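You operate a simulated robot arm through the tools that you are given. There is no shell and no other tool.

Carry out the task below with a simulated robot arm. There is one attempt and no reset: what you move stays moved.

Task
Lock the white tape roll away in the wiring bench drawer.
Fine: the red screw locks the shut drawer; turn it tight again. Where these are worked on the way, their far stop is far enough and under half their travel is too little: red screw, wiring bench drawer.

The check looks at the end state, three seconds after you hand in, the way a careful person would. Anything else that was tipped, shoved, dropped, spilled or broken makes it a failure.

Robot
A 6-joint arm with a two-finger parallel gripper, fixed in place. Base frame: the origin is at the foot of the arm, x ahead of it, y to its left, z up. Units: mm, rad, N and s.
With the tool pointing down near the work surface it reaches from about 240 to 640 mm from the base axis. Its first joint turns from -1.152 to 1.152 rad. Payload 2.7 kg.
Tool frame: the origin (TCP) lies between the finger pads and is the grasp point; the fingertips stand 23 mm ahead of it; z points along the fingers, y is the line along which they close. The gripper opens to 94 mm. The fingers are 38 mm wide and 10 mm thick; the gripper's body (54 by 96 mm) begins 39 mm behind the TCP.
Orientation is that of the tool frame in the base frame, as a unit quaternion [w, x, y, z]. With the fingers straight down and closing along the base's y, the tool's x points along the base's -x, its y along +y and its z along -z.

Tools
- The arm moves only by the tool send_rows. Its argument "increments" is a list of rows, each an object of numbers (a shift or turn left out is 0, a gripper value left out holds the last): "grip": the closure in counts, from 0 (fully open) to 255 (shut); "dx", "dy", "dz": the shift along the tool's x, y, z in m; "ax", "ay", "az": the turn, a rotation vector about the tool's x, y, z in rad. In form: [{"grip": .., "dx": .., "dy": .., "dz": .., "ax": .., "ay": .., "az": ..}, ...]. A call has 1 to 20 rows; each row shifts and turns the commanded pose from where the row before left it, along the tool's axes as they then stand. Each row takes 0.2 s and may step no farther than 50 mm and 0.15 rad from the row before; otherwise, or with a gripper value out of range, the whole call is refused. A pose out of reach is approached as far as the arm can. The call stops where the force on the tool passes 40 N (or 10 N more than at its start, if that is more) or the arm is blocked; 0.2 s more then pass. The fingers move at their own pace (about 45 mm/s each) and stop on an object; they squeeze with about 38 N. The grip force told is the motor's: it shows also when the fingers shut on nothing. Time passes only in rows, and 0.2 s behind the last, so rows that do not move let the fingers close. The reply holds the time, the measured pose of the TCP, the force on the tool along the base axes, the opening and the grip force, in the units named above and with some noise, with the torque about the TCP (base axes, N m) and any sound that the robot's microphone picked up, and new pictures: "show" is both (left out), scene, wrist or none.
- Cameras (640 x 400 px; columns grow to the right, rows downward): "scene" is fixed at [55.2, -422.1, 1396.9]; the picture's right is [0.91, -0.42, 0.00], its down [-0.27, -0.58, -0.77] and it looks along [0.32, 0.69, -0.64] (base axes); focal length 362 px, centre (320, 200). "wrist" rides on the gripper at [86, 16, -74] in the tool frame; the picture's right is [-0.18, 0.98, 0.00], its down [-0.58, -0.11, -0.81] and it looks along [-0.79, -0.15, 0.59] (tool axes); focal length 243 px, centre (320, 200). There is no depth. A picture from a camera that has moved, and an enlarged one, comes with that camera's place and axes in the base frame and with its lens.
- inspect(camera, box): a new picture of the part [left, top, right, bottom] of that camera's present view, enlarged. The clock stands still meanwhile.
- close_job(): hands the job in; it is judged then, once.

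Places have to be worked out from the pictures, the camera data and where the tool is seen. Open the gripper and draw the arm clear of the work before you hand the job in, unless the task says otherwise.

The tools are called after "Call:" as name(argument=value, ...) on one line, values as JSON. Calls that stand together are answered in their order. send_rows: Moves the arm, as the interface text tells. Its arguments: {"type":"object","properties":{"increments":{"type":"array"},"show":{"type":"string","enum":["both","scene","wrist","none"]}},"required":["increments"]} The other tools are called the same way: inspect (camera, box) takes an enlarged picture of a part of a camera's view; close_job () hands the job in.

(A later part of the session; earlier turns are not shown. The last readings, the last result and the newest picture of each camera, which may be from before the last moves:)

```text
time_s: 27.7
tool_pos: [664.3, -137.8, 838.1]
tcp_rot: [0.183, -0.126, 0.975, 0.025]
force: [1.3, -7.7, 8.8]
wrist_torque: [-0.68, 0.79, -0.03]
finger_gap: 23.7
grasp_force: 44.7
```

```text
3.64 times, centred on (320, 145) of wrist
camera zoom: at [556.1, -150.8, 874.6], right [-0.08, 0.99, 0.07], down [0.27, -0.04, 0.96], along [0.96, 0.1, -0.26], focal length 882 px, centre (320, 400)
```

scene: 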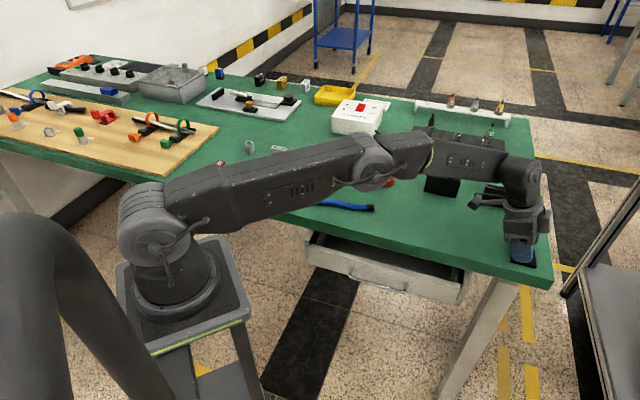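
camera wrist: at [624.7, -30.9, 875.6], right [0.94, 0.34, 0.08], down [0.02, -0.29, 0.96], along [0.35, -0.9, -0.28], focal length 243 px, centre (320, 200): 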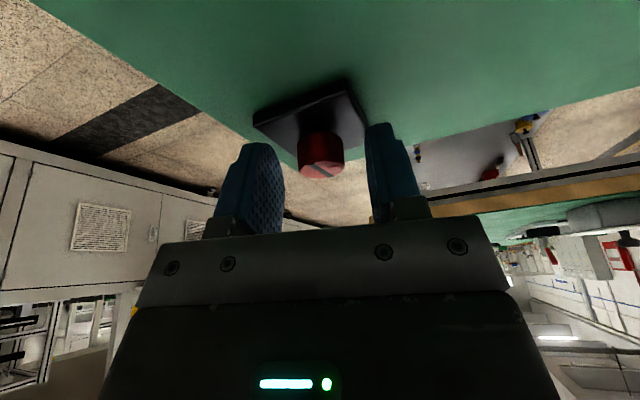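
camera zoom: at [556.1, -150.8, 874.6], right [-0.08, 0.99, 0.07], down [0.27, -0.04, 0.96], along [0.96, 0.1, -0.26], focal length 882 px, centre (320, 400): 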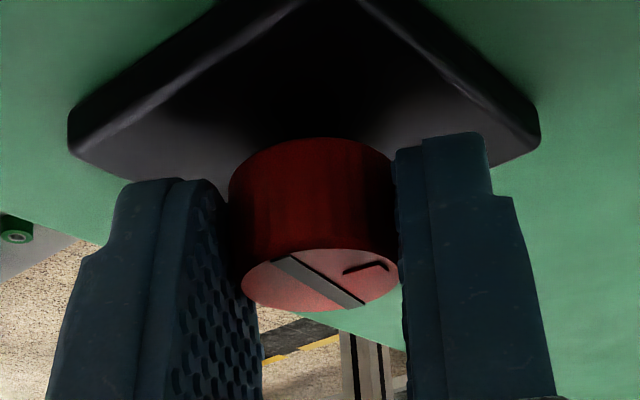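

Still following (2.9 rad). I go on near to the reach limit.

Call:
send_rows(increments=[{"ax": -0.0362, "az": -0.0932, "dy": -0.0006}, {"ax": -0.0362, "az": -0.0932, "dy": -0.0006}, {"ax": -0.0362, "az": -0.0932, "dy": -0.0006}, {"ax": -0.0362, "az": -0.0932, "dy": -0.0006}], show="none")

Call:
inspect(camera="wrist", box=[240, 90, 400, 200])

```text
time_s: 28.7
tool_pos: [664.3, -142.0, 838.3]
tcp_rot: [0.176, -0.317, 0.93, 0.06]
force: [5.3, -3.0, 6.4]
wrist_torque: [-0.17, -0.34, -0.56]
finger_gap: 23.4
grasp_force: 45.3
```

```text
3.64 times, centred on (320, 145) of wrist
camera zoom: at [569.9, -193.9, 873.9], right [-0.46, 0.88, 0.07], down [0.26, 0.06, 0.96], along [0.85, 0.47, -0.26], focal length 882 px, centre (320, 400)
```

zoom: 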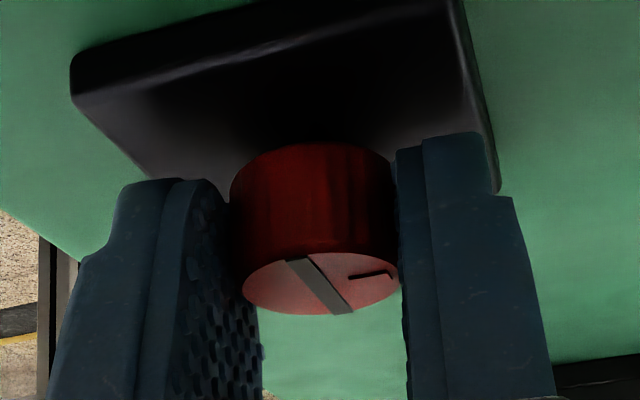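

The mark now lags the fingers and torque appeared: the screw has reached its far stop after about half a turn. I release, back off along the tool axis and look.

Call:
send_rows(increments=[{"grip": 100}, {"grip": 100}, {"grip": 60}, {"dz": -0.03}, {"dz": -0.03}], show="both")

Call:
inspect(camera="wrist", box=[220, 20, 420, 160])

```text
time_s: 29.9
tool_pos: [646.1, -154.1, 895.1]
tcp_rot: [0.174, -0.317, 0.93, 0.061]
force: [-0.1, 0.1, 0.6]
wrist_torque: [-0.04, 0.03, -0.01]
finger_gap: 71.8
grasp_force: 0.0
camera wrist: at [551.7, -206.6, 932.3], right [-0.46, 0.88, 0.07], down [0.27, 0.06, 0.96], along [0.85, 0.46, -0.26], focal length 243 px, centre (320, 200)
```

scene: 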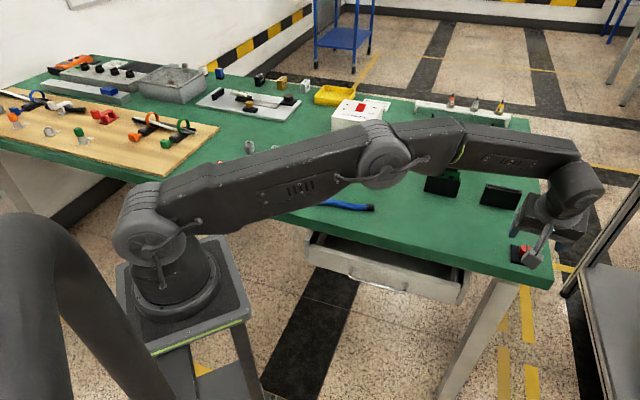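
wrist: 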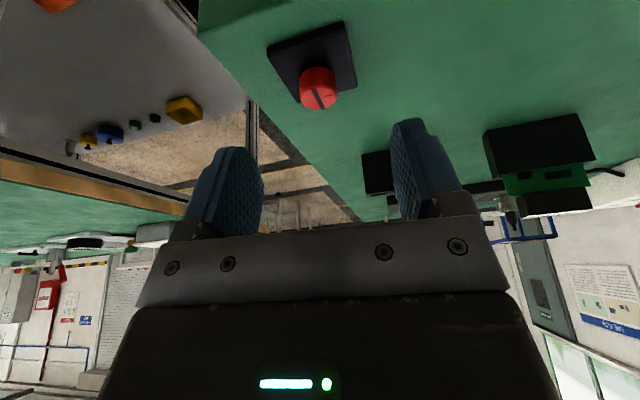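

```text
2.86 times, centred on (320, 90) of wrist
camera zoom: at [551.7, -206.6, 932.3], right [-0.46, 0.88, 0.07], down [0.27, 0.06, 0.96], along [0.85, 0.46, -0.26], focal length 693 px, centre (320, 514)
```

zoom: 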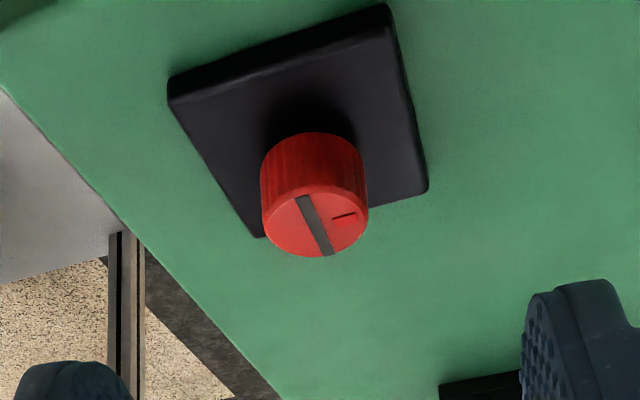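

The mark points exactly opposite to its start, i.e. half a turn to the far stop. Now to the drawer handle: I bring the tool upright, move back above the front of the drawer and turn so the fingers close in the pull direction.

Call:
send_rows(increments=[{"ay": 0.1237}, {"ay": 0.1237}, {"ay": 0.1237}, {"dx": 0.02194, "dy": 0.03823}, {"dx": 0.02194, "dy": 0.03823}, {"dx": 0.02194, "dy": 0.03823}, {"dx": 0.02194, "dy": 0.03823}, {"dx": 0.02194, "dy": 0.03823}, {"dx": 0.02194, "dy": 0.03823}, {"dx": 0.02194, "dy": 0.03823}, {"az": 0.1442}, {"az": 0.1442}, {"az": 0.1442}, {"az": 0.1442}, {"az": 0.1442}, {"az": 0.1442}, {"az": 0.1442}, {"az": 0.1442}, {"az": 0.1442}, {"az": 0.1442}], show="both")

```text
time_s: 34.1
tool_pos: [340.2, -32.6, 893.5]
tcp_rot: [-0.001, 0.384, 0.924, 0.001]
force: [-0.5, 0.3, 0.2]
wrist_torque: [-0.01, 0.0, -0.02]
finger_gap: 71.9
grasp_force: 0.0
out of reach, approached as far as the arm can: row 2, 3
camera wrist: at [292.2, 39.9, 966.9], right [0.83, 0.56, 0.0], down [0.33, -0.49, 0.8], along [0.45, -0.67, -0.59], focal length 243 px, centre (320, 200)
```

scene: 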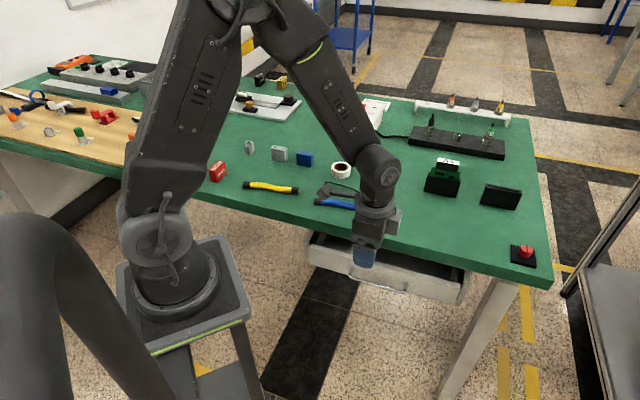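
wrist: 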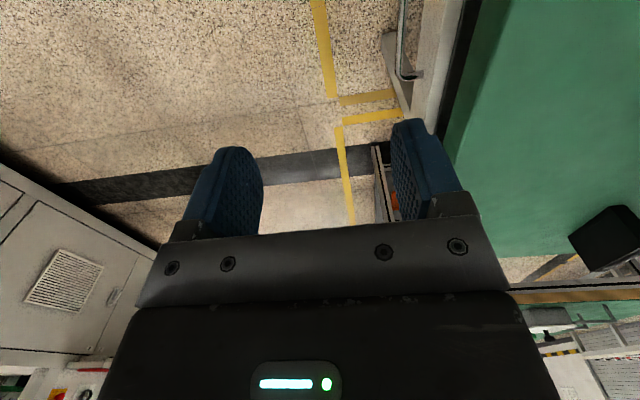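

I tilt the tool 45° so the fingers point forward-down toward the handle, and look.

Call:
send_rows(increments=[{"ax": -0.1309}, {"ax": -0.1309}, {"ax": -0.1309}, {"ax": -0.1309}, {"ax": -0.1309}, {"ax": -0.1309}], show="both")

```text
time_s: 35.5
tool_pos: [341.8, -32.4, 892.4]
tcp_rot: [0.146, 0.355, 0.852, 0.355]
force: [-0.4, 0.6, -0.9]
wrist_torque: [0.03, 0.01, 0.0]
finger_gap: 71.8
grasp_force: 0.0
camera wrist: at [251.5, -0.5, 955.9], right [0.62, 0.36, 0.7], down [-0.05, -0.87, 0.49], along [0.78, -0.34, -0.52], focal length 243 px, centre (320, 200)
```

scene: 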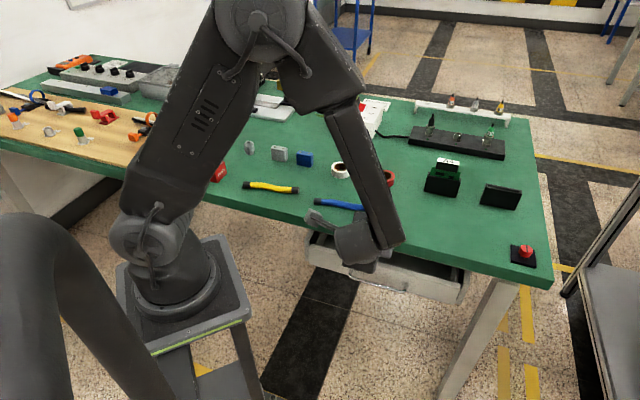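
wrist: 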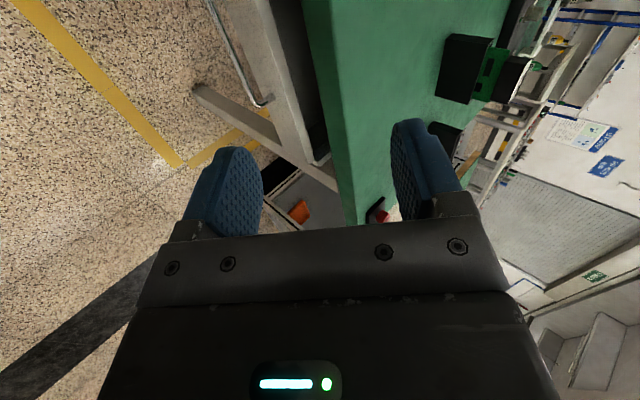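

Orientation is right. I go to a pre-grasp about 60 mm short of the handle bar (bar est. at d≈301, z≈668) with fingers opened to about 26 mm.

Call:
send_rows(increments=[{"grip": 184, "dx": -0.0041, "dy": -0.02505, "dz": 0.03555}, {"dx": -0.0041, "dy": -0.02505, "dz": 0.03555}, {"dx": -0.0041, "dy": -0.02505, "dz": 0.03555}, {"dx": -0.0041, "dy": -0.02505, "dz": 0.03555}], show="both")

Call:
inspect(camera="wrist", box=[220, 60, 440, 240])

```text
time_s: 36.5
tool_pos: [371.9, -25.1, 720.4]
tcp_rot: [0.146, 0.355, 0.853, 0.355]
force: [0.3, 0.4, 0.2]
wrist_torque: [-0.01, 0.03, 0.03]
finger_gap: 26.0
grasp_force: 0.1
camera wrist: at [282.6, 7.2, 783.3], right [0.62, 0.36, 0.7], down [-0.05, -0.87, 0.49], along [0.78, -0.34, -0.52], focal length 243 px, centre (320, 200)
```

scene: 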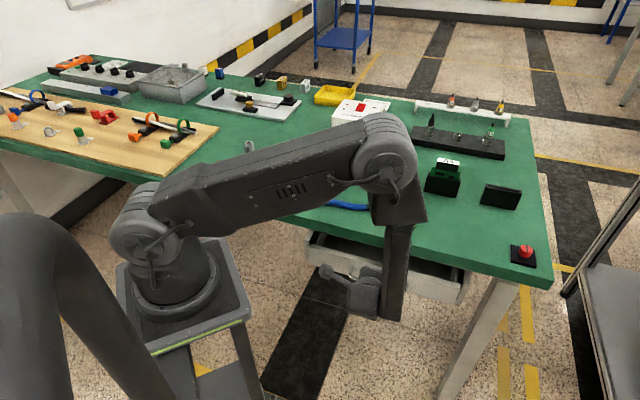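
wrist: 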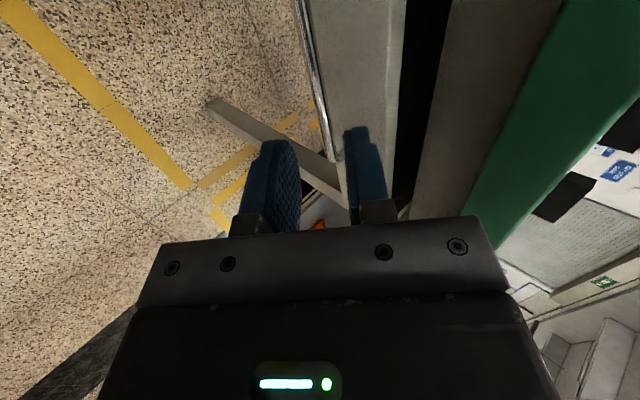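

```text
2.22 times, centred on (330, 150) of wrist
camera zoom: at [282.6, 7.2, 783.3], right [0.62, 0.36, 0.7], down [-0.05, -0.87, 0.49], along [0.78, -0.34, -0.52], focal length 539 px, centre (298, 311)
```

zoom: 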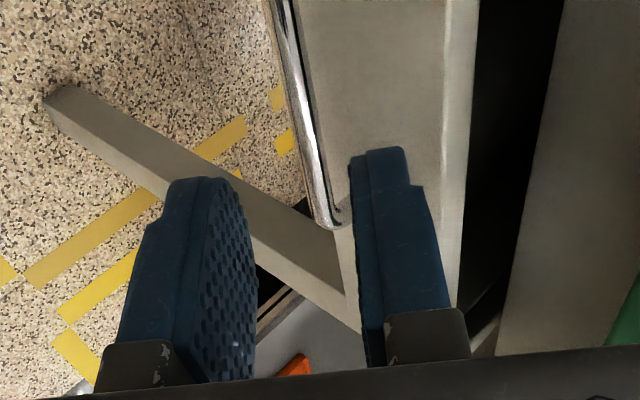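

The bar lines up well between the fingers along the tool axis. I advance 45 mm and look again.

Call:
send_rows(increments=[{"dz": 0.0225}, {"dz": 0.0225}], show="both")

Call:
inspect(camera="wrist", box=[220, 60, 440, 240])

```text
time_s: 37.1
tool_pos: [393.9, -1.3, 689.1]
tcp_rot: [0.145, 0.354, 0.854, 0.353]
force: [0.8, 0.2, 0.0]
wrist_torque: [0.04, -0.01, -0.06]
finger_gap: 26.1
grasp_force: 0.1
camera wrist: at [305.3, 30.2, 752.7], right [0.62, 0.36, 0.7], down [-0.05, -0.87, 0.49], along [0.78, -0.34, -0.52], focal length 243 px, centre (320, 200)
```

scene: 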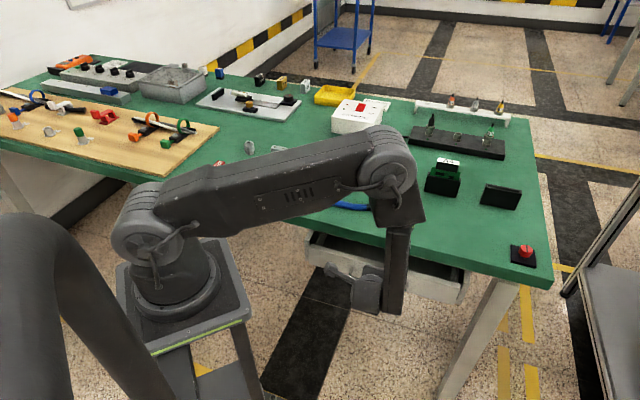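
wrist: 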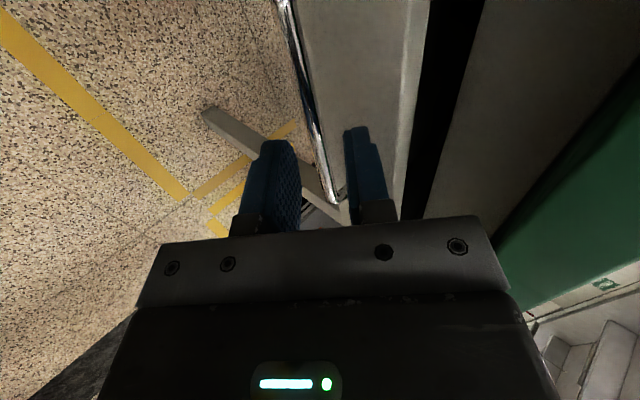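

```text
2.22 times, centred on (330, 150) of wrist
camera zoom: at [305.3, 30.2, 752.7], right [0.62, 0.36, 0.7], down [-0.05, -0.87, 0.49], along [0.78, -0.34, -0.52], focal length 539 px, centre (298, 311)
```

zoom: 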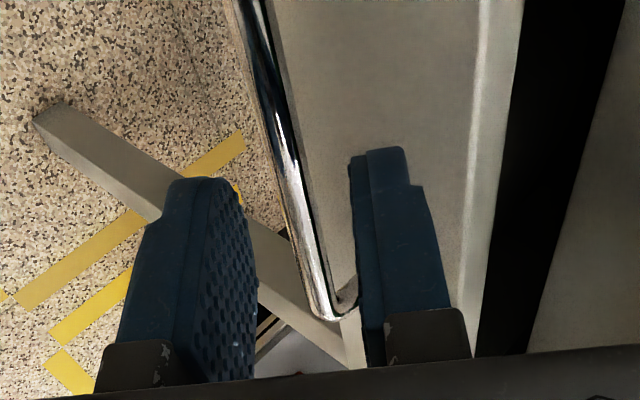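

The bar still lies between the fingers, now roughly 30–38 mm ahead of the TCP. I advance 17 mm more with a small shift toward it and look.

Call:
send_rows(increments=[{"dz": 0.0085, "dy": -0.001}, {"dz": 0.0085}], show="wrist")

Call:
inspect(camera="wrist", box=[220, 60, 440, 240])

```text
time_s: 37.7
tool_pos: [403.5, 5.9, 676.9]
tcp_rot: [0.147, 0.355, 0.853, 0.353]
force: [-0.4, 0.1, 0.7]
wrist_torque: [-0.02, -0.02, 0.0]
finger_gap: 26.3
grasp_force: 0.0
camera wrist: at [313.6, 39.2, 740.1], right [0.62, 0.36, 0.7], down [-0.05, -0.87, 0.49], along [0.78, -0.34, -0.52], focal length 243 px, centre (320, 200)
```

wrist: 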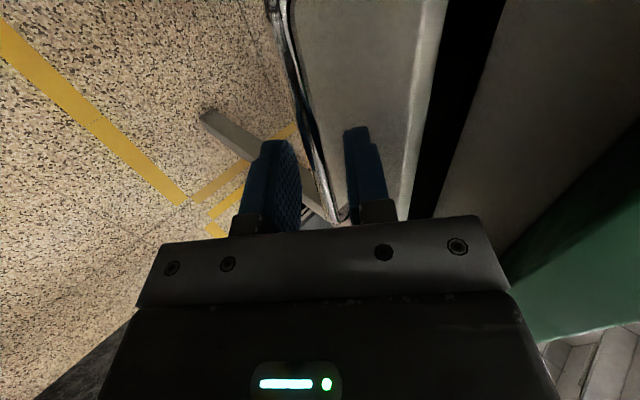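

```text
2.22 times, centred on (330, 150) of wrist
camera zoom: at [313.6, 39.2, 740.1], right [0.62, 0.36, 0.7], down [-0.05, -0.87, 0.49], along [0.78, -0.34, -0.52], focal length 539 px, centre (298, 311)
```

zoom: 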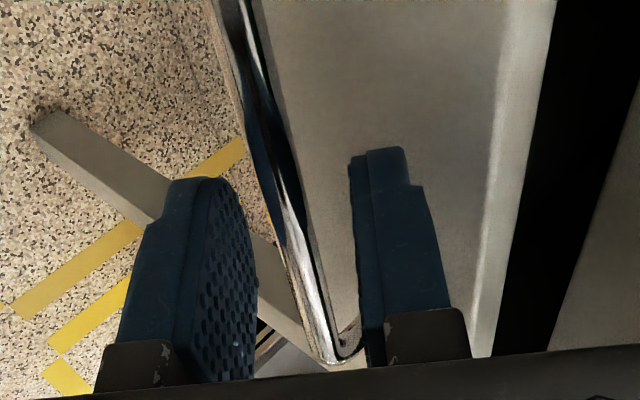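

The bar is now about 21 mm ahead of the TCP, just inside the tips. I advance 7 mm more and close on it.

Call:
send_rows(increments=[{"dz": 0.007}, {"grip": 255}, {"grip": 255}, {"grip": 255}], show="wrist")

Call:
inspect(camera="wrist", box=[220, 60, 440, 240])

```text
time_s: 38.7
tool_pos: [405.6, 10.1, 670.7]
tcp_rot: [0.145, 0.356, 0.853, 0.352]
force: [-0.6, -11.8, -20.9]
wrist_torque: [-0.17, 0.1, -0.31]
finger_gap: 9.6
grasp_force: 44.9
camera wrist: at [317.1, 42.2, 734.6], right [0.63, 0.36, 0.69], down [-0.05, -0.87, 0.49], along [0.78, -0.34, -0.53], focal length 243 px, centre (320, 200)
```

wrist: 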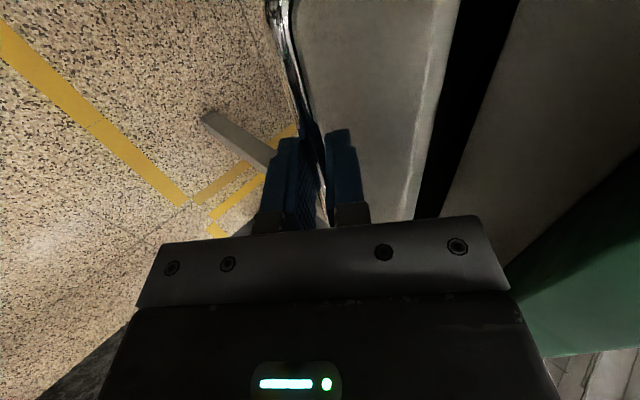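

```text
2.22 times, centred on (330, 150) of wrist
camera zoom: at [317.1, 42.2, 734.6], right [0.63, 0.36, 0.69], down [-0.05, -0.87, 0.49], along [0.78, -0.34, -0.53], focal length 539 px, centre (298, 311)
```

zoom: 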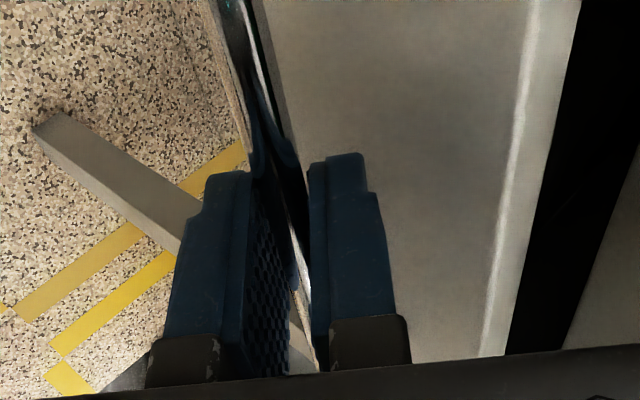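

The handle is gripped (gap 9.6 mm). I relieve the side load by 2.5 mm and start pulling toward the base along −d, 30 mm.

Call:
send_rows(increments=[{"dy": -0.0025}, {"dy": -0.00707, "dz": -0.00707}, {"dy": -0.00707, "dz": -0.00707}, {"dy": -0.00707, "dz": -0.00707}], show="both")

```text
time_s: 39.7
tool_pos: [384.0, -11.2, 670.6]
tcp_rot: [0.147, 0.354, 0.853, 0.355]
force: [1.8, 0.6, -7.2]
wrist_torque: [0.35, 0.48, -0.56]
finger_gap: 9.5
grasp_force: 44.9
camera wrist: at [295.1, 20.3, 734.1], right [0.62, 0.36, 0.7], down [-0.05, -0.87, 0.49], along [0.78, -0.34, -0.52], focal length 243 px, centre (320, 200)
```

scene: 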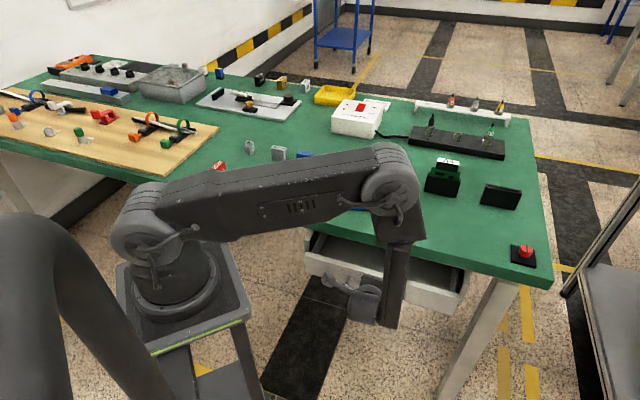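
wrist: 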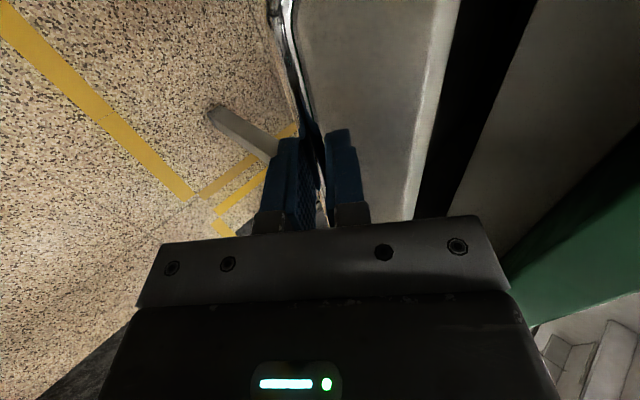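

The drawer follows freely. I continue pulling about 90 mm more.

Call:
send_rows(increments=[{"dy": -0.00707, "dz": -0.00707}, {"dy": -0.00707, "dz": -0.00707}, {"dy": -0.00707, "dz": -0.00707}, {"dy": -0.00707, "dz": -0.00707}, {"dy": -0.00707, "dz": -0.00707}, {"dy": -0.00707, "dz": -0.00707}, {"dy": -0.00707, "dz": -0.00707}, {"dy": -0.00707, "dz": -0.00707}, {"dy": -0.00707, "dz": -0.00707}], show="both")

```text
time_s: 41.7
tool_pos: [320.3, -76.5, 670.0]
tcp_rot: [0.148, 0.354, 0.853, 0.354]
force: [4.3, -2.5, 17.1]
wrist_torque: [0.11, -0.22, -1.2]
finger_gap: 9.7
grasp_force: 45.7
camera wrist: at [231.5, -43.0, 733.9], right [0.62, 0.36, 0.7], down [-0.05, -0.87, 0.49], along [0.78, -0.34, -0.52], focal length 243 px, centre (320, 200)
```

scene: 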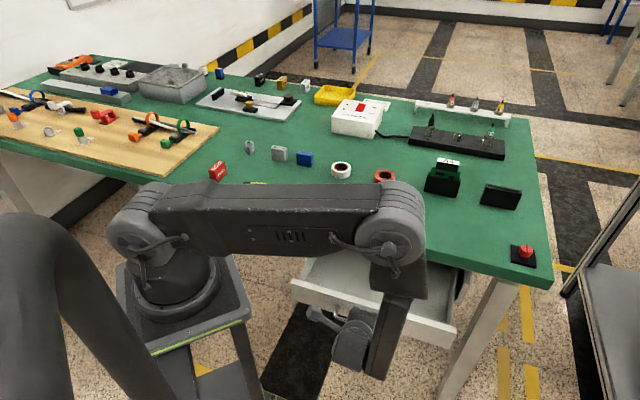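
wrist: 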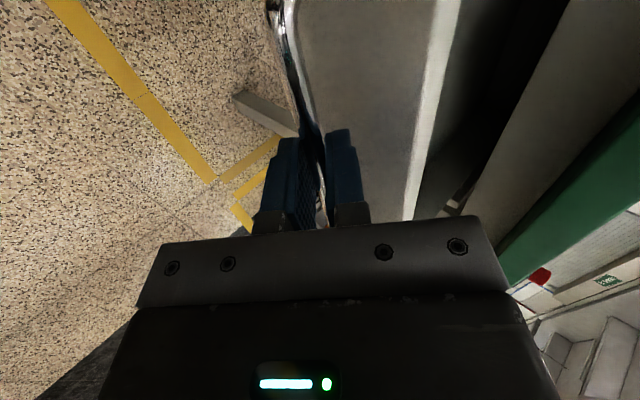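

About 120 mm open. I relieve a little vertical load and pull on to find the drawer's stop.

Call:
send_rows(increments=[{"dy": 0.001, "dz": -0.001}, {"dy": -0.00707, "dz": -0.00707}, {"dy": -0.00707, "dz": -0.00707}, {"dy": -0.00707, "dz": -0.00707}, {"dy": -0.00707, "dz": -0.00707}], show="both")

```text
time_s: 42.9
tool_pos: [292.6, -104.4, 670.2]
tcp_rot: [0.145, 0.356, 0.853, 0.353]
force: [10.6, -8.5, -30.0]
wrist_torque: [0.45, 0.7, -0.06]
finger_gap: 9.6
grasp_force: 44.6
camera wrist: at [203.4, -71.3, 734.4], right [0.63, 0.36, 0.69], down [-0.05, -0.87, 0.49], along [0.78, -0.34, -0.53], focal length 243 px, centre (320, 200)
```

scene: 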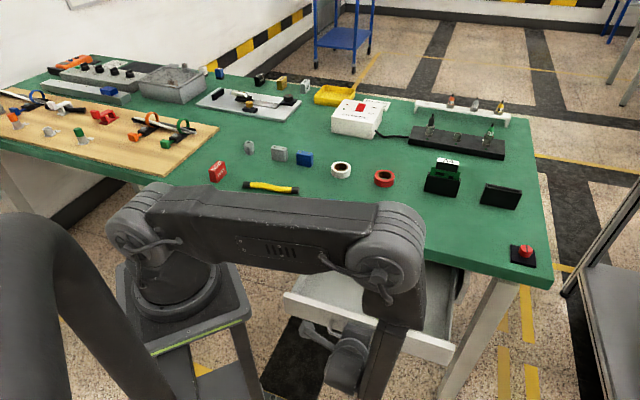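
wrist: 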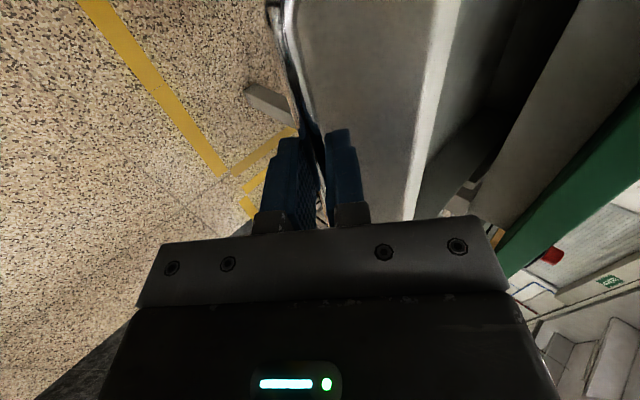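

Pulled 161 mm without a stop yet; I relieve the vertical load and pull another 40 mm.

Call:
send_rows(increments=[{"dy": -0.0009, "dz": 0.0009}, {"dy": -0.00707, "dz": -0.00707}, {"dy": -0.00707, "dz": -0.00707}, {"dy": -0.00707, "dz": -0.00707}, {"dy": -0.00707, "dz": -0.00707}], show="both")

```text
time_s: 44.1
tool_pos: [264.6, -132.0, 670.9]
tcp_rot: [0.146, 0.354, 0.853, 0.354]
force: [7.0, -5.3, -16.5]
wrist_torque: [-0.27, 0.01, -1.1]
finger_gap: 9.6
grasp_force: 45.2
camera wrist: at [174.7, -99.7, 734.2], right [0.62, 0.36, 0.7], down [-0.05, -0.87, 0.49], along [0.78, -0.34, -0.52], focal length 243 px, centre (320, 200)
```

scene: 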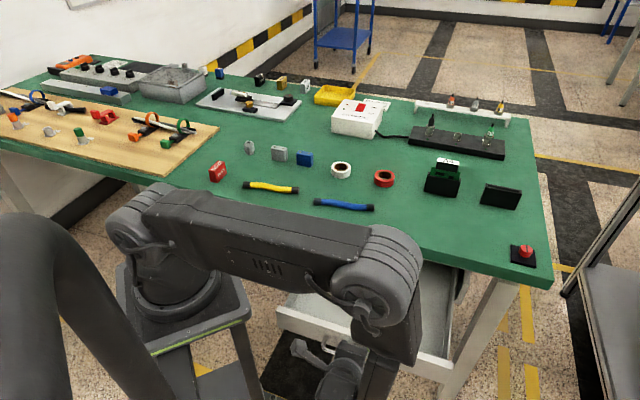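
wrist: 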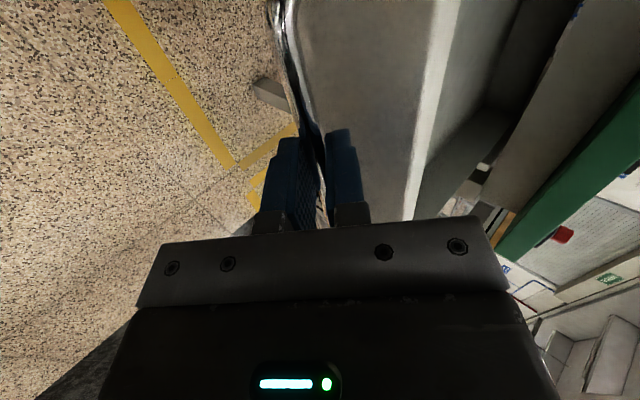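

The drawer is about 200 mm out, ample room behind the panel. I open the fingers, back off along the tool axis, and rise straight up.

Call:
send_rows(increments=[{"grip": 184}, {"grip": 184}, {"dz": -0.0125}, {"dz": -0.0125}, {"dy": 0.0283, "dz": -0.0283}, {"dy": 0.0283, "dz": -0.0283}, {"dy": 0.0283, "dz": -0.0283}, {"dy": 0.0283, "dz": -0.0283}, {"dy": 0.0283, "dz": -0.0283}], show="both")

```text
time_s: 46.1
tool_pos: [253.9, -144.8, 888.2]
tcp_rot: [0.146, 0.355, 0.853, 0.354]
force: [0.3, 0.5, 0.3]
wrist_torque: [-0.01, 0.01, 0.0]
finger_gap: 26.3
grasp_force: 0.0
camera wrist: at [162.7, -114.1, 951.4], right [0.62, 0.36, 0.7], down [-0.05, -0.87, 0.49], along [0.78, -0.34, -0.53], focal length 243 px, centre (320, 200)
```

scene: 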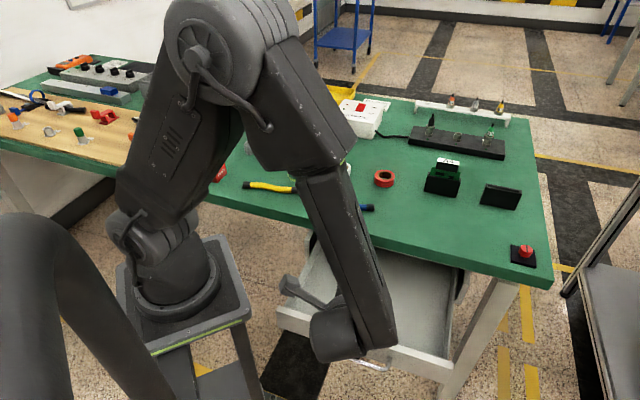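
wrist: 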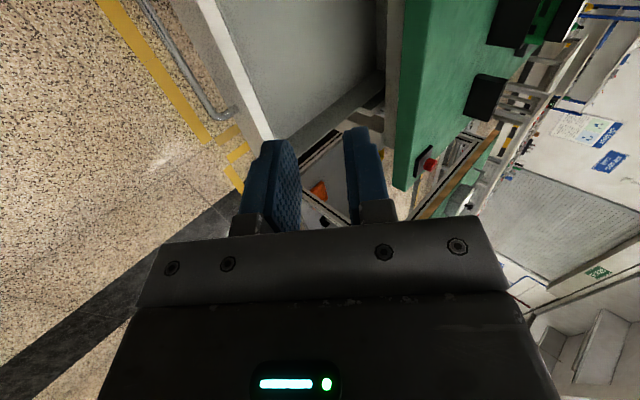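

The drawer stands wide open and empty. I bring the tool upright and turn it to heading 45° for picking the tape.

Call:
send_rows(increments=[{"ax": 0.1309, "grip": 0}, {"ax": 0.1309}, {"ax": 0.1309}, {"ax": 0.1309}, {"ax": 0.1309}, {"ax": 0.1309}, {"az": -0.1428}, {"az": -0.1428}, {"az": -0.1428}, {"az": -0.1428}, {"az": -0.1428}, {"az": -0.1428}, {"az": -0.1428}, {"az": -0.1428}, {"az": -0.1428}, {"az": -0.1428}, {"az": -0.1428}], show="both")

```text
time_s: 49.7
tool_pos: [251.8, -144.1, 888.2]
tcp_rot: [0.0, -0.384, 0.923, 0.001]
force: [-0.5, 0.4, 0.3]
wrist_torque: [-0.02, 0.01, 0.0]
finger_gap: 94.1
grasp_force: 0.1
camera wrist: at [180.0, -194.4, 961.2], right [-0.57, 0.82, 0.0], down [0.49, 0.33, 0.81], along [0.66, 0.46, -0.59], focal length 243 px, centre (320, 200)
```

scene: 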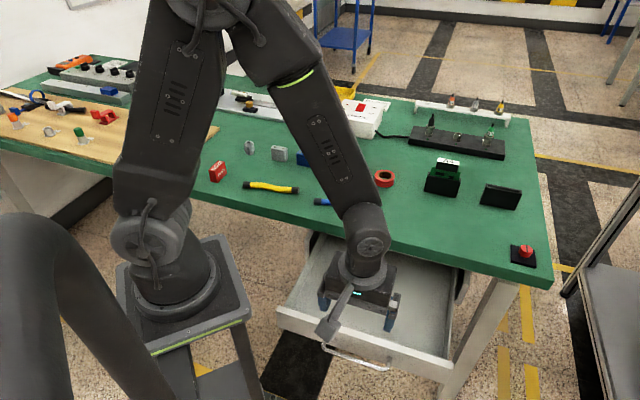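
wrist: 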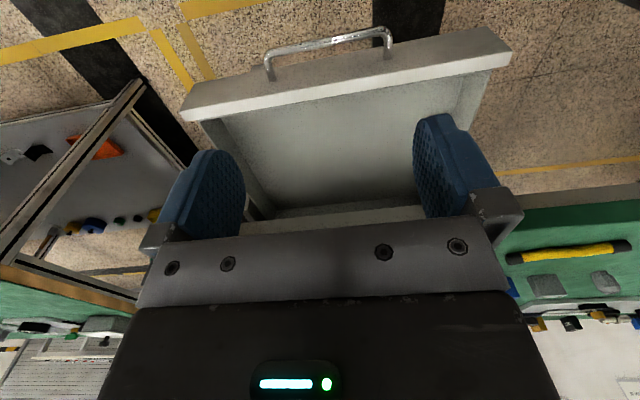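

I carry the open gripper over to the tape roll, stopping short of it at z≈900 for a look.

Call:
send_rows(increments=[{"dx": -0.0445, "dy": 0.019, "dz": -0.0013}, {"dx": -0.0445, "dy": 0.019, "dz": -0.0013}, {"dx": -0.0445, "dy": 0.019, "dz": -0.0013}, {"dx": -0.0445, "dy": 0.019, "dz": -0.0013}, {"dx": -0.0445, "dy": 0.019, "dz": -0.0013}, {"dx": -0.0445, "dy": 0.019, "dz": -0.0013}, {"dx": -0.0445, "dy": 0.019, "dz": -0.0013}, {"dx": -0.0445, "dy": 0.019, "dz": -0.0013}, {"dx": -0.0445, "dy": 0.019, "dz": -0.0013}], show="both")

Call:
inspect(camera="wrist", box=[220, 40, 440, 230])

```text
time_s: 51.7
tool_pos: [413.6, 257.1, 901.0]
tcp_rot: [-0.001, -0.382, 0.924, 0.001]
force: [0.4, 0.4, -0.4]
wrist_torque: [-0.01, 0.0, 0.01]
finger_gap: 94.0
grasp_force: 0.0
camera wrist: at [341.8, 208.4, 974.1], right [-0.56, 0.83, 0.0], down [0.49, 0.33, 0.81], along [0.67, 0.46, -0.59], focal length 243 px, centre (320, 200)
```

scene: 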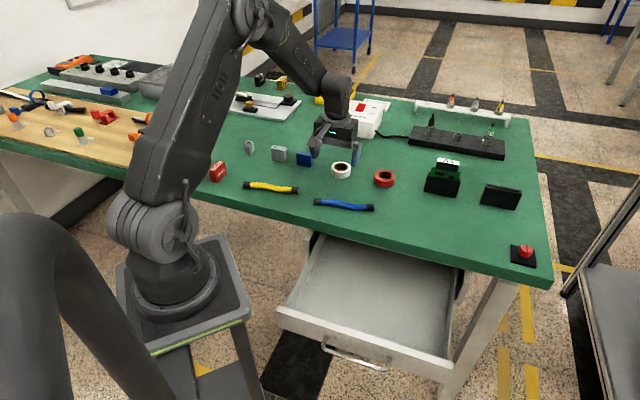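
wrist: 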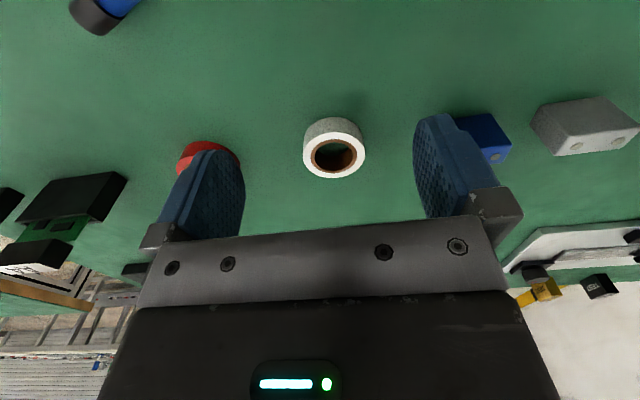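

```text
2.11 times, centred on (330, 135) of wrist
camera zoom: at [341.8, 208.4, 974.1], right [-0.56, 0.83, 0.0], down [0.49, 0.33, 0.81], along [0.67, 0.46, -0.59], focal length 511 px, centre (299, 337)
```

zoom: 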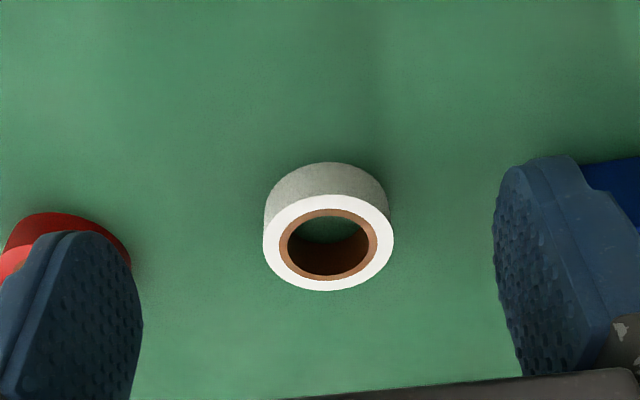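

Tape centre ≈ (456, 301.5), top ≈ 822, OD ≈ 53. I centre over it and come down to TCP z≈830.

Call:
send_rows(increments=[{"dx": -0.0307, "dy": 0.0007, "dz": 0.02}, {"dx": -0.0307, "dy": 0.0007, "dz": 0.02}, {"dz": 0.0155}, {"dz": 0.0155}], show="both")

Call:
inspect(camera="wrist", box=[200, 80, 440, 240])

```text
time_s: 52.7
tool_pos: [455.8, 301.8, 829.3]
tcp_rot: [0.0, -0.382, 0.924, 0.001]
force: [0.2, 0.1, -0.4]
wrist_torque: [0.02, -0.03, 0.02]
finger_gap: 93.9
grasp_force: 0.1
camera wrist: at [383.7, 252.2, 902.6], right [-0.56, 0.83, 0.0], down [0.49, 0.33, 0.81], along [0.67, 0.46, -0.59], focal length 243 px, centre (320, 200)
```

scene: 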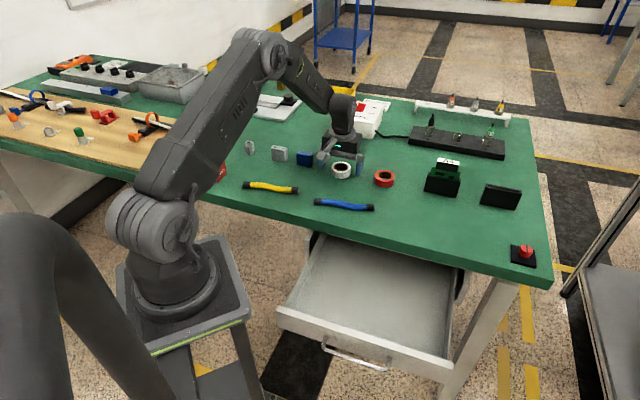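
wrist: 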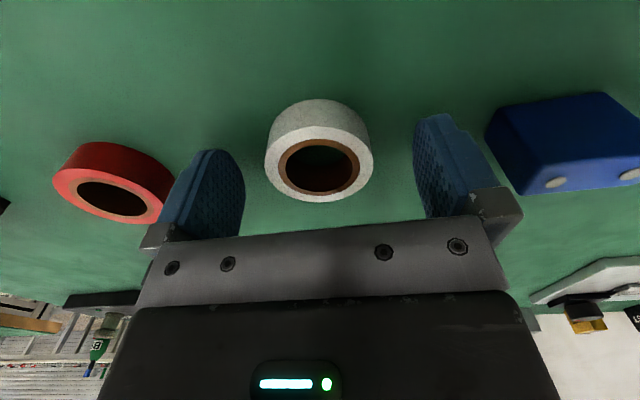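

```text
2.50 times, centred on (320, 160) of wrist
camera zoom: at [383.7, 252.2, 902.6], right [-0.56, 0.83, 0.0], down [0.49, 0.33, 0.81], along [0.67, 0.46, -0.59], focal length 606 px, centre (320, 300)
```

zoom: 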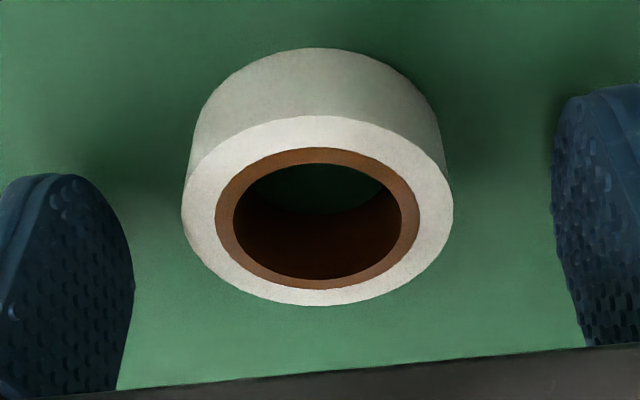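

Well centred. I lower 3 mm more and close on the roll.

Call:
send_rows(increments=[{"dz": 0.003, "dx": 0.001}, {"grip": 255}, {"grip": 255}, {"grip": 255}, {"grip": 255}], show="wrist")

```text
time_s: 53.9
tool_pos: [455.6, 301.7, 827.1]
tcp_rot: [0.001, -0.382, 0.924, 0.002]
force: [0.2, -0.3, 0.0]
wrist_torque: [-0.04, 0.0, -0.02]
finger_gap: 51.9
grasp_force: 38.1
camera wrist: at [383.0, 252.2, 900.4], right [-0.56, 0.83, 0.0], down [0.49, 0.33, 0.81], along [0.67, 0.46, -0.59], focal length 243 px, centre (320, 200)
```

wrist: 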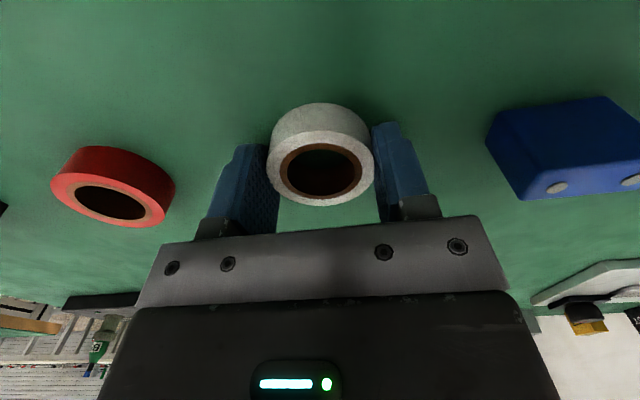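

The roll is held (gap 51.9 mm). I lift 60 mm and carry it to above the open drawer.

Call:
send_rows(increments=[{"dz": -0.03}, {"dz": -0.03}, {"dx": 0.0429, "dy": -0.0216}, {"dx": 0.0429, "dy": -0.0216}, {"dx": 0.0429, "dy": -0.0216}, {"dx": 0.0429, "dy": -0.0216}, {"dx": 0.0429, "dy": -0.0216}, {"dx": 0.0429, "dy": -0.0216}, {"dx": 0.0429, "dy": -0.0216}], show="both")

Call:
inspect(camera="wrist", box=[160, 0, 480, 240])

Call:
inspect(camera="scene", box=[260, 190, 500, 390])

```text
time_s: 55.9
tool_pos: [350.1, -17.2, 886.1]
tcp_rot: [0.0, -0.383, 0.924, 0.001]
force: [-0.9, -0.1, 0.5]
wrist_torque: [0.03, -0.02, 0.0]
finger_gap: 0.0
grasp_force: 37.5
camera wrist: at [278.7, -66.6, 958.6], right [-0.56, 0.83, 0.0], down [0.49, 0.33, 0.81], along [0.67, 0.46, -0.59], focal length 243 px, centre (320, 200)
```

scene: 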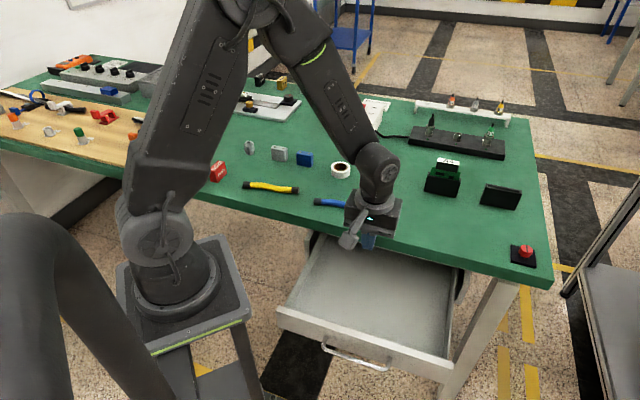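
wrist: 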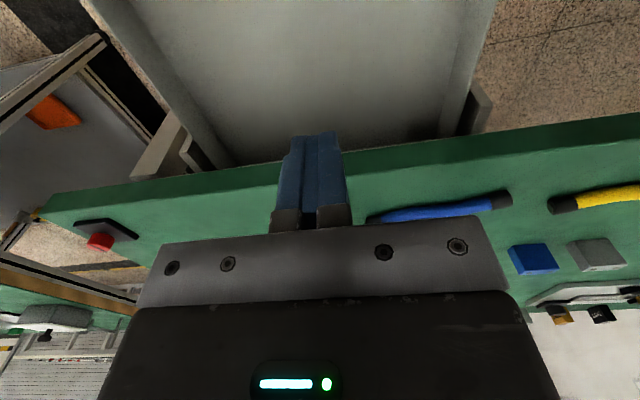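

```text
1.67 times, centred on (320, 120) of wrist
camera zoom: at [278.7, -66.6, 958.6], right [-0.56, 0.83, 0.0], down [0.49, 0.33, 0.81], along [0.67, 0.46, -0.59], focal length 404 px, centre (320, 333)
```

zoom: 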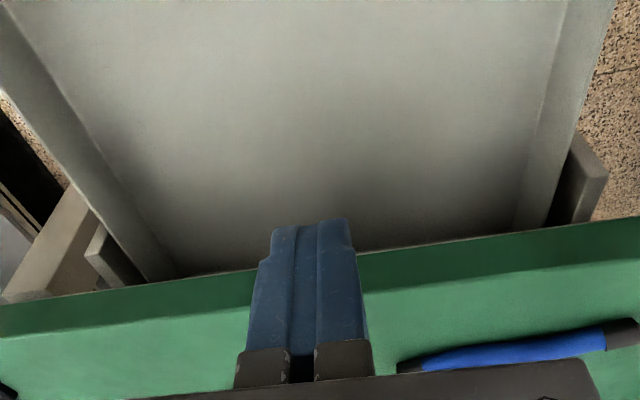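

```text
2.00 times, centred on (380, 290) of scene
camera zoom: at [55.2, -422.1, 1396.9], right [0.91, -0.42, 0.0], down [-0.27, -0.58, -0.77], along [0.32, 0.69, -0.64], focal length 723 px, centre (200, 20)
```

zoom: 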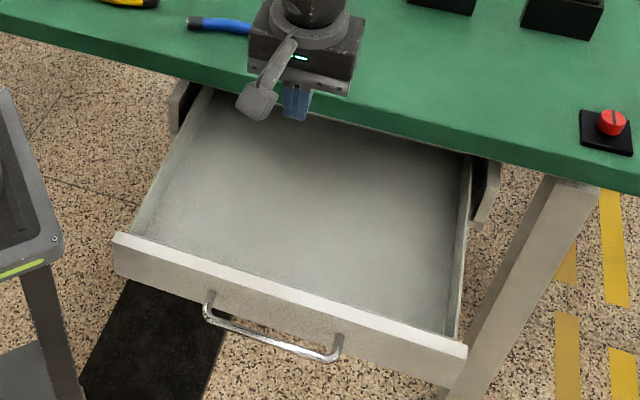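

The fingers shut empty: the roll slipped out on lifting and still appears at its place. I inspect it before going back.

Call:
inspect(camera="scene", box=[290, 130, 420, 220])

```text
4.44 times, centred on (355, 175) of scene
camera zoom: at [55.2, -422.1, 1396.9], right [0.91, -0.42, 0.0], down [-0.27, -0.58, -0.77], along [0.32, 0.69, -0.64], focal length 1607 px, centre (164, 311)
```

zoom: 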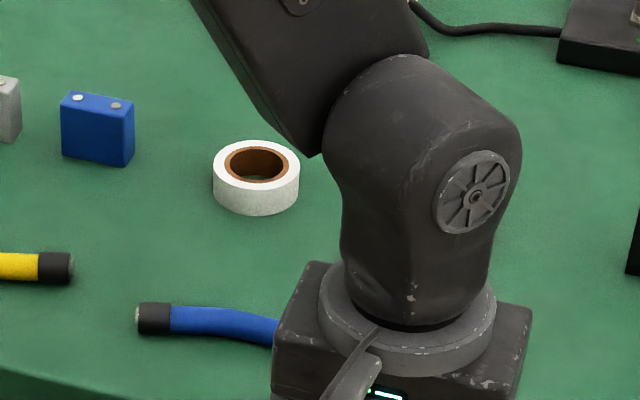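

The roll stands unmoved. I return above it with open fingers and descend again to z≈829, then feel for the table in small steps to grip lower.

Call:
send_rows(increments=[{"grip": 0, "dx": -0.0429, "dy": 0.0216}, {"dx": -0.0429, "dy": 0.0216}, {"dx": -0.0429, "dy": 0.0216}, {"dx": -0.0429, "dy": 0.0216}, {"dx": -0.0429, "dy": 0.0216}, {"dx": -0.0429, "dy": 0.0216}, {"dx": -0.0429, "dy": 0.0216}, {"dz": 0.03}, {"dz": 0.027}, {"dz": 0.003}, {"dz": 0.002}], show="both")

Call:
inspect(camera="wrist", box=[160, 60, 480, 260])

Call:
inspect(camera="scene", box=[300, 120, 390, 190])

```text
time_s: 58.3
tool_pos: [456.0, 302.5, 824.8]
tcp_rot: [0.001, -0.383, 0.924, 0.001]
force: [-0.3, -1.0, -0.6]
wrist_torque: [0.03, -0.03, 0.01]
finger_gap: 94.0
grasp_force: 0.0
camera wrist: at [384.2, 253.0, 898.5], right [-0.56, 0.83, 0.0], down [0.49, 0.33, 0.81], along [0.67, 0.46, -0.59], focal length 243 px, centre (320, 200)
```

scene: 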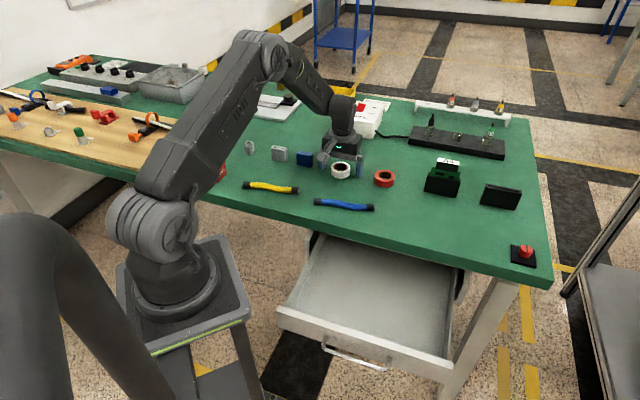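
wrist: 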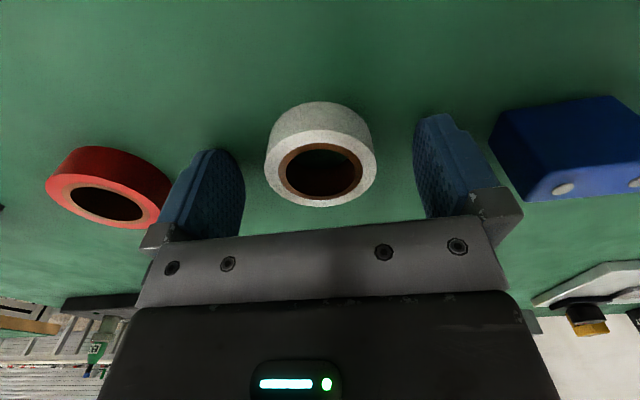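

```text
2.00 times, centred on (320, 160) of wrist
camera zoom: at [384.2, 253.0, 898.5], right [-0.56, 0.83, 0.0], down [0.49, 0.33, 0.81], along [0.67, 0.46, -0.59], focal length 485 px, centre (320, 280)
```

zoom: 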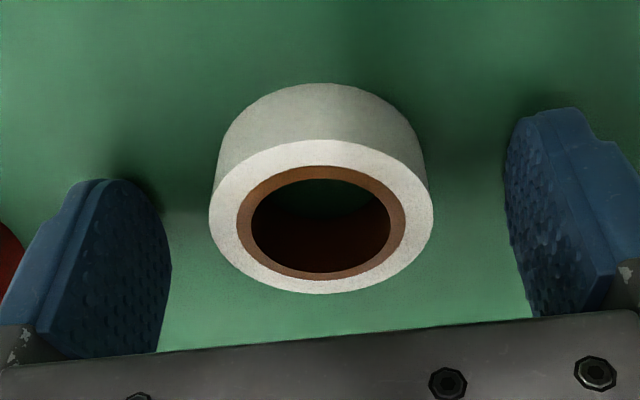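

```text
5.71 times, centred on (345, 155) of scene
camera zoom: at [55.2, -422.1, 1396.9], right [0.91, -0.42, 0.0], down [-0.27, -0.58, -0.77], along [0.32, 0.69, -0.64], focal length 2066 px, centre (177, 457)
```

zoom: 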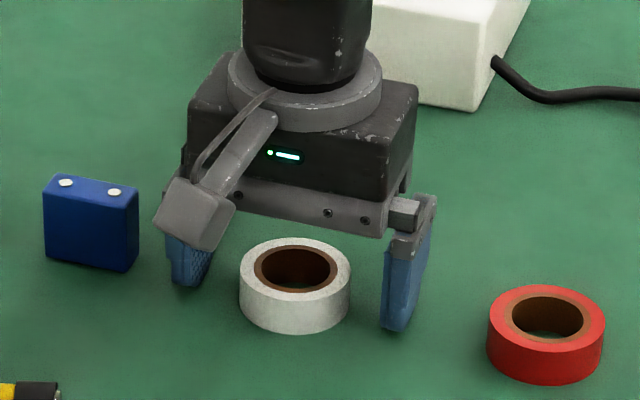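

No table contact yet at tip height ≈802. I step down further in 2 mm steps watching the force.

Call:
send_rows(increments=[{"dz": 0.002}, {"dz": 0.002}], show="none")

```text
time_s: 58.9
tool_pos: [456.8, 302.3, 823.3]
tcp_rot: [0.001, -0.382, 0.924, 0.001]
force: [-7.2, -6.8, 19.4]
wrist_torque: [-1.09, -0.24, -0.39]
finger_gap: 93.3
grasp_force: 0.1
```

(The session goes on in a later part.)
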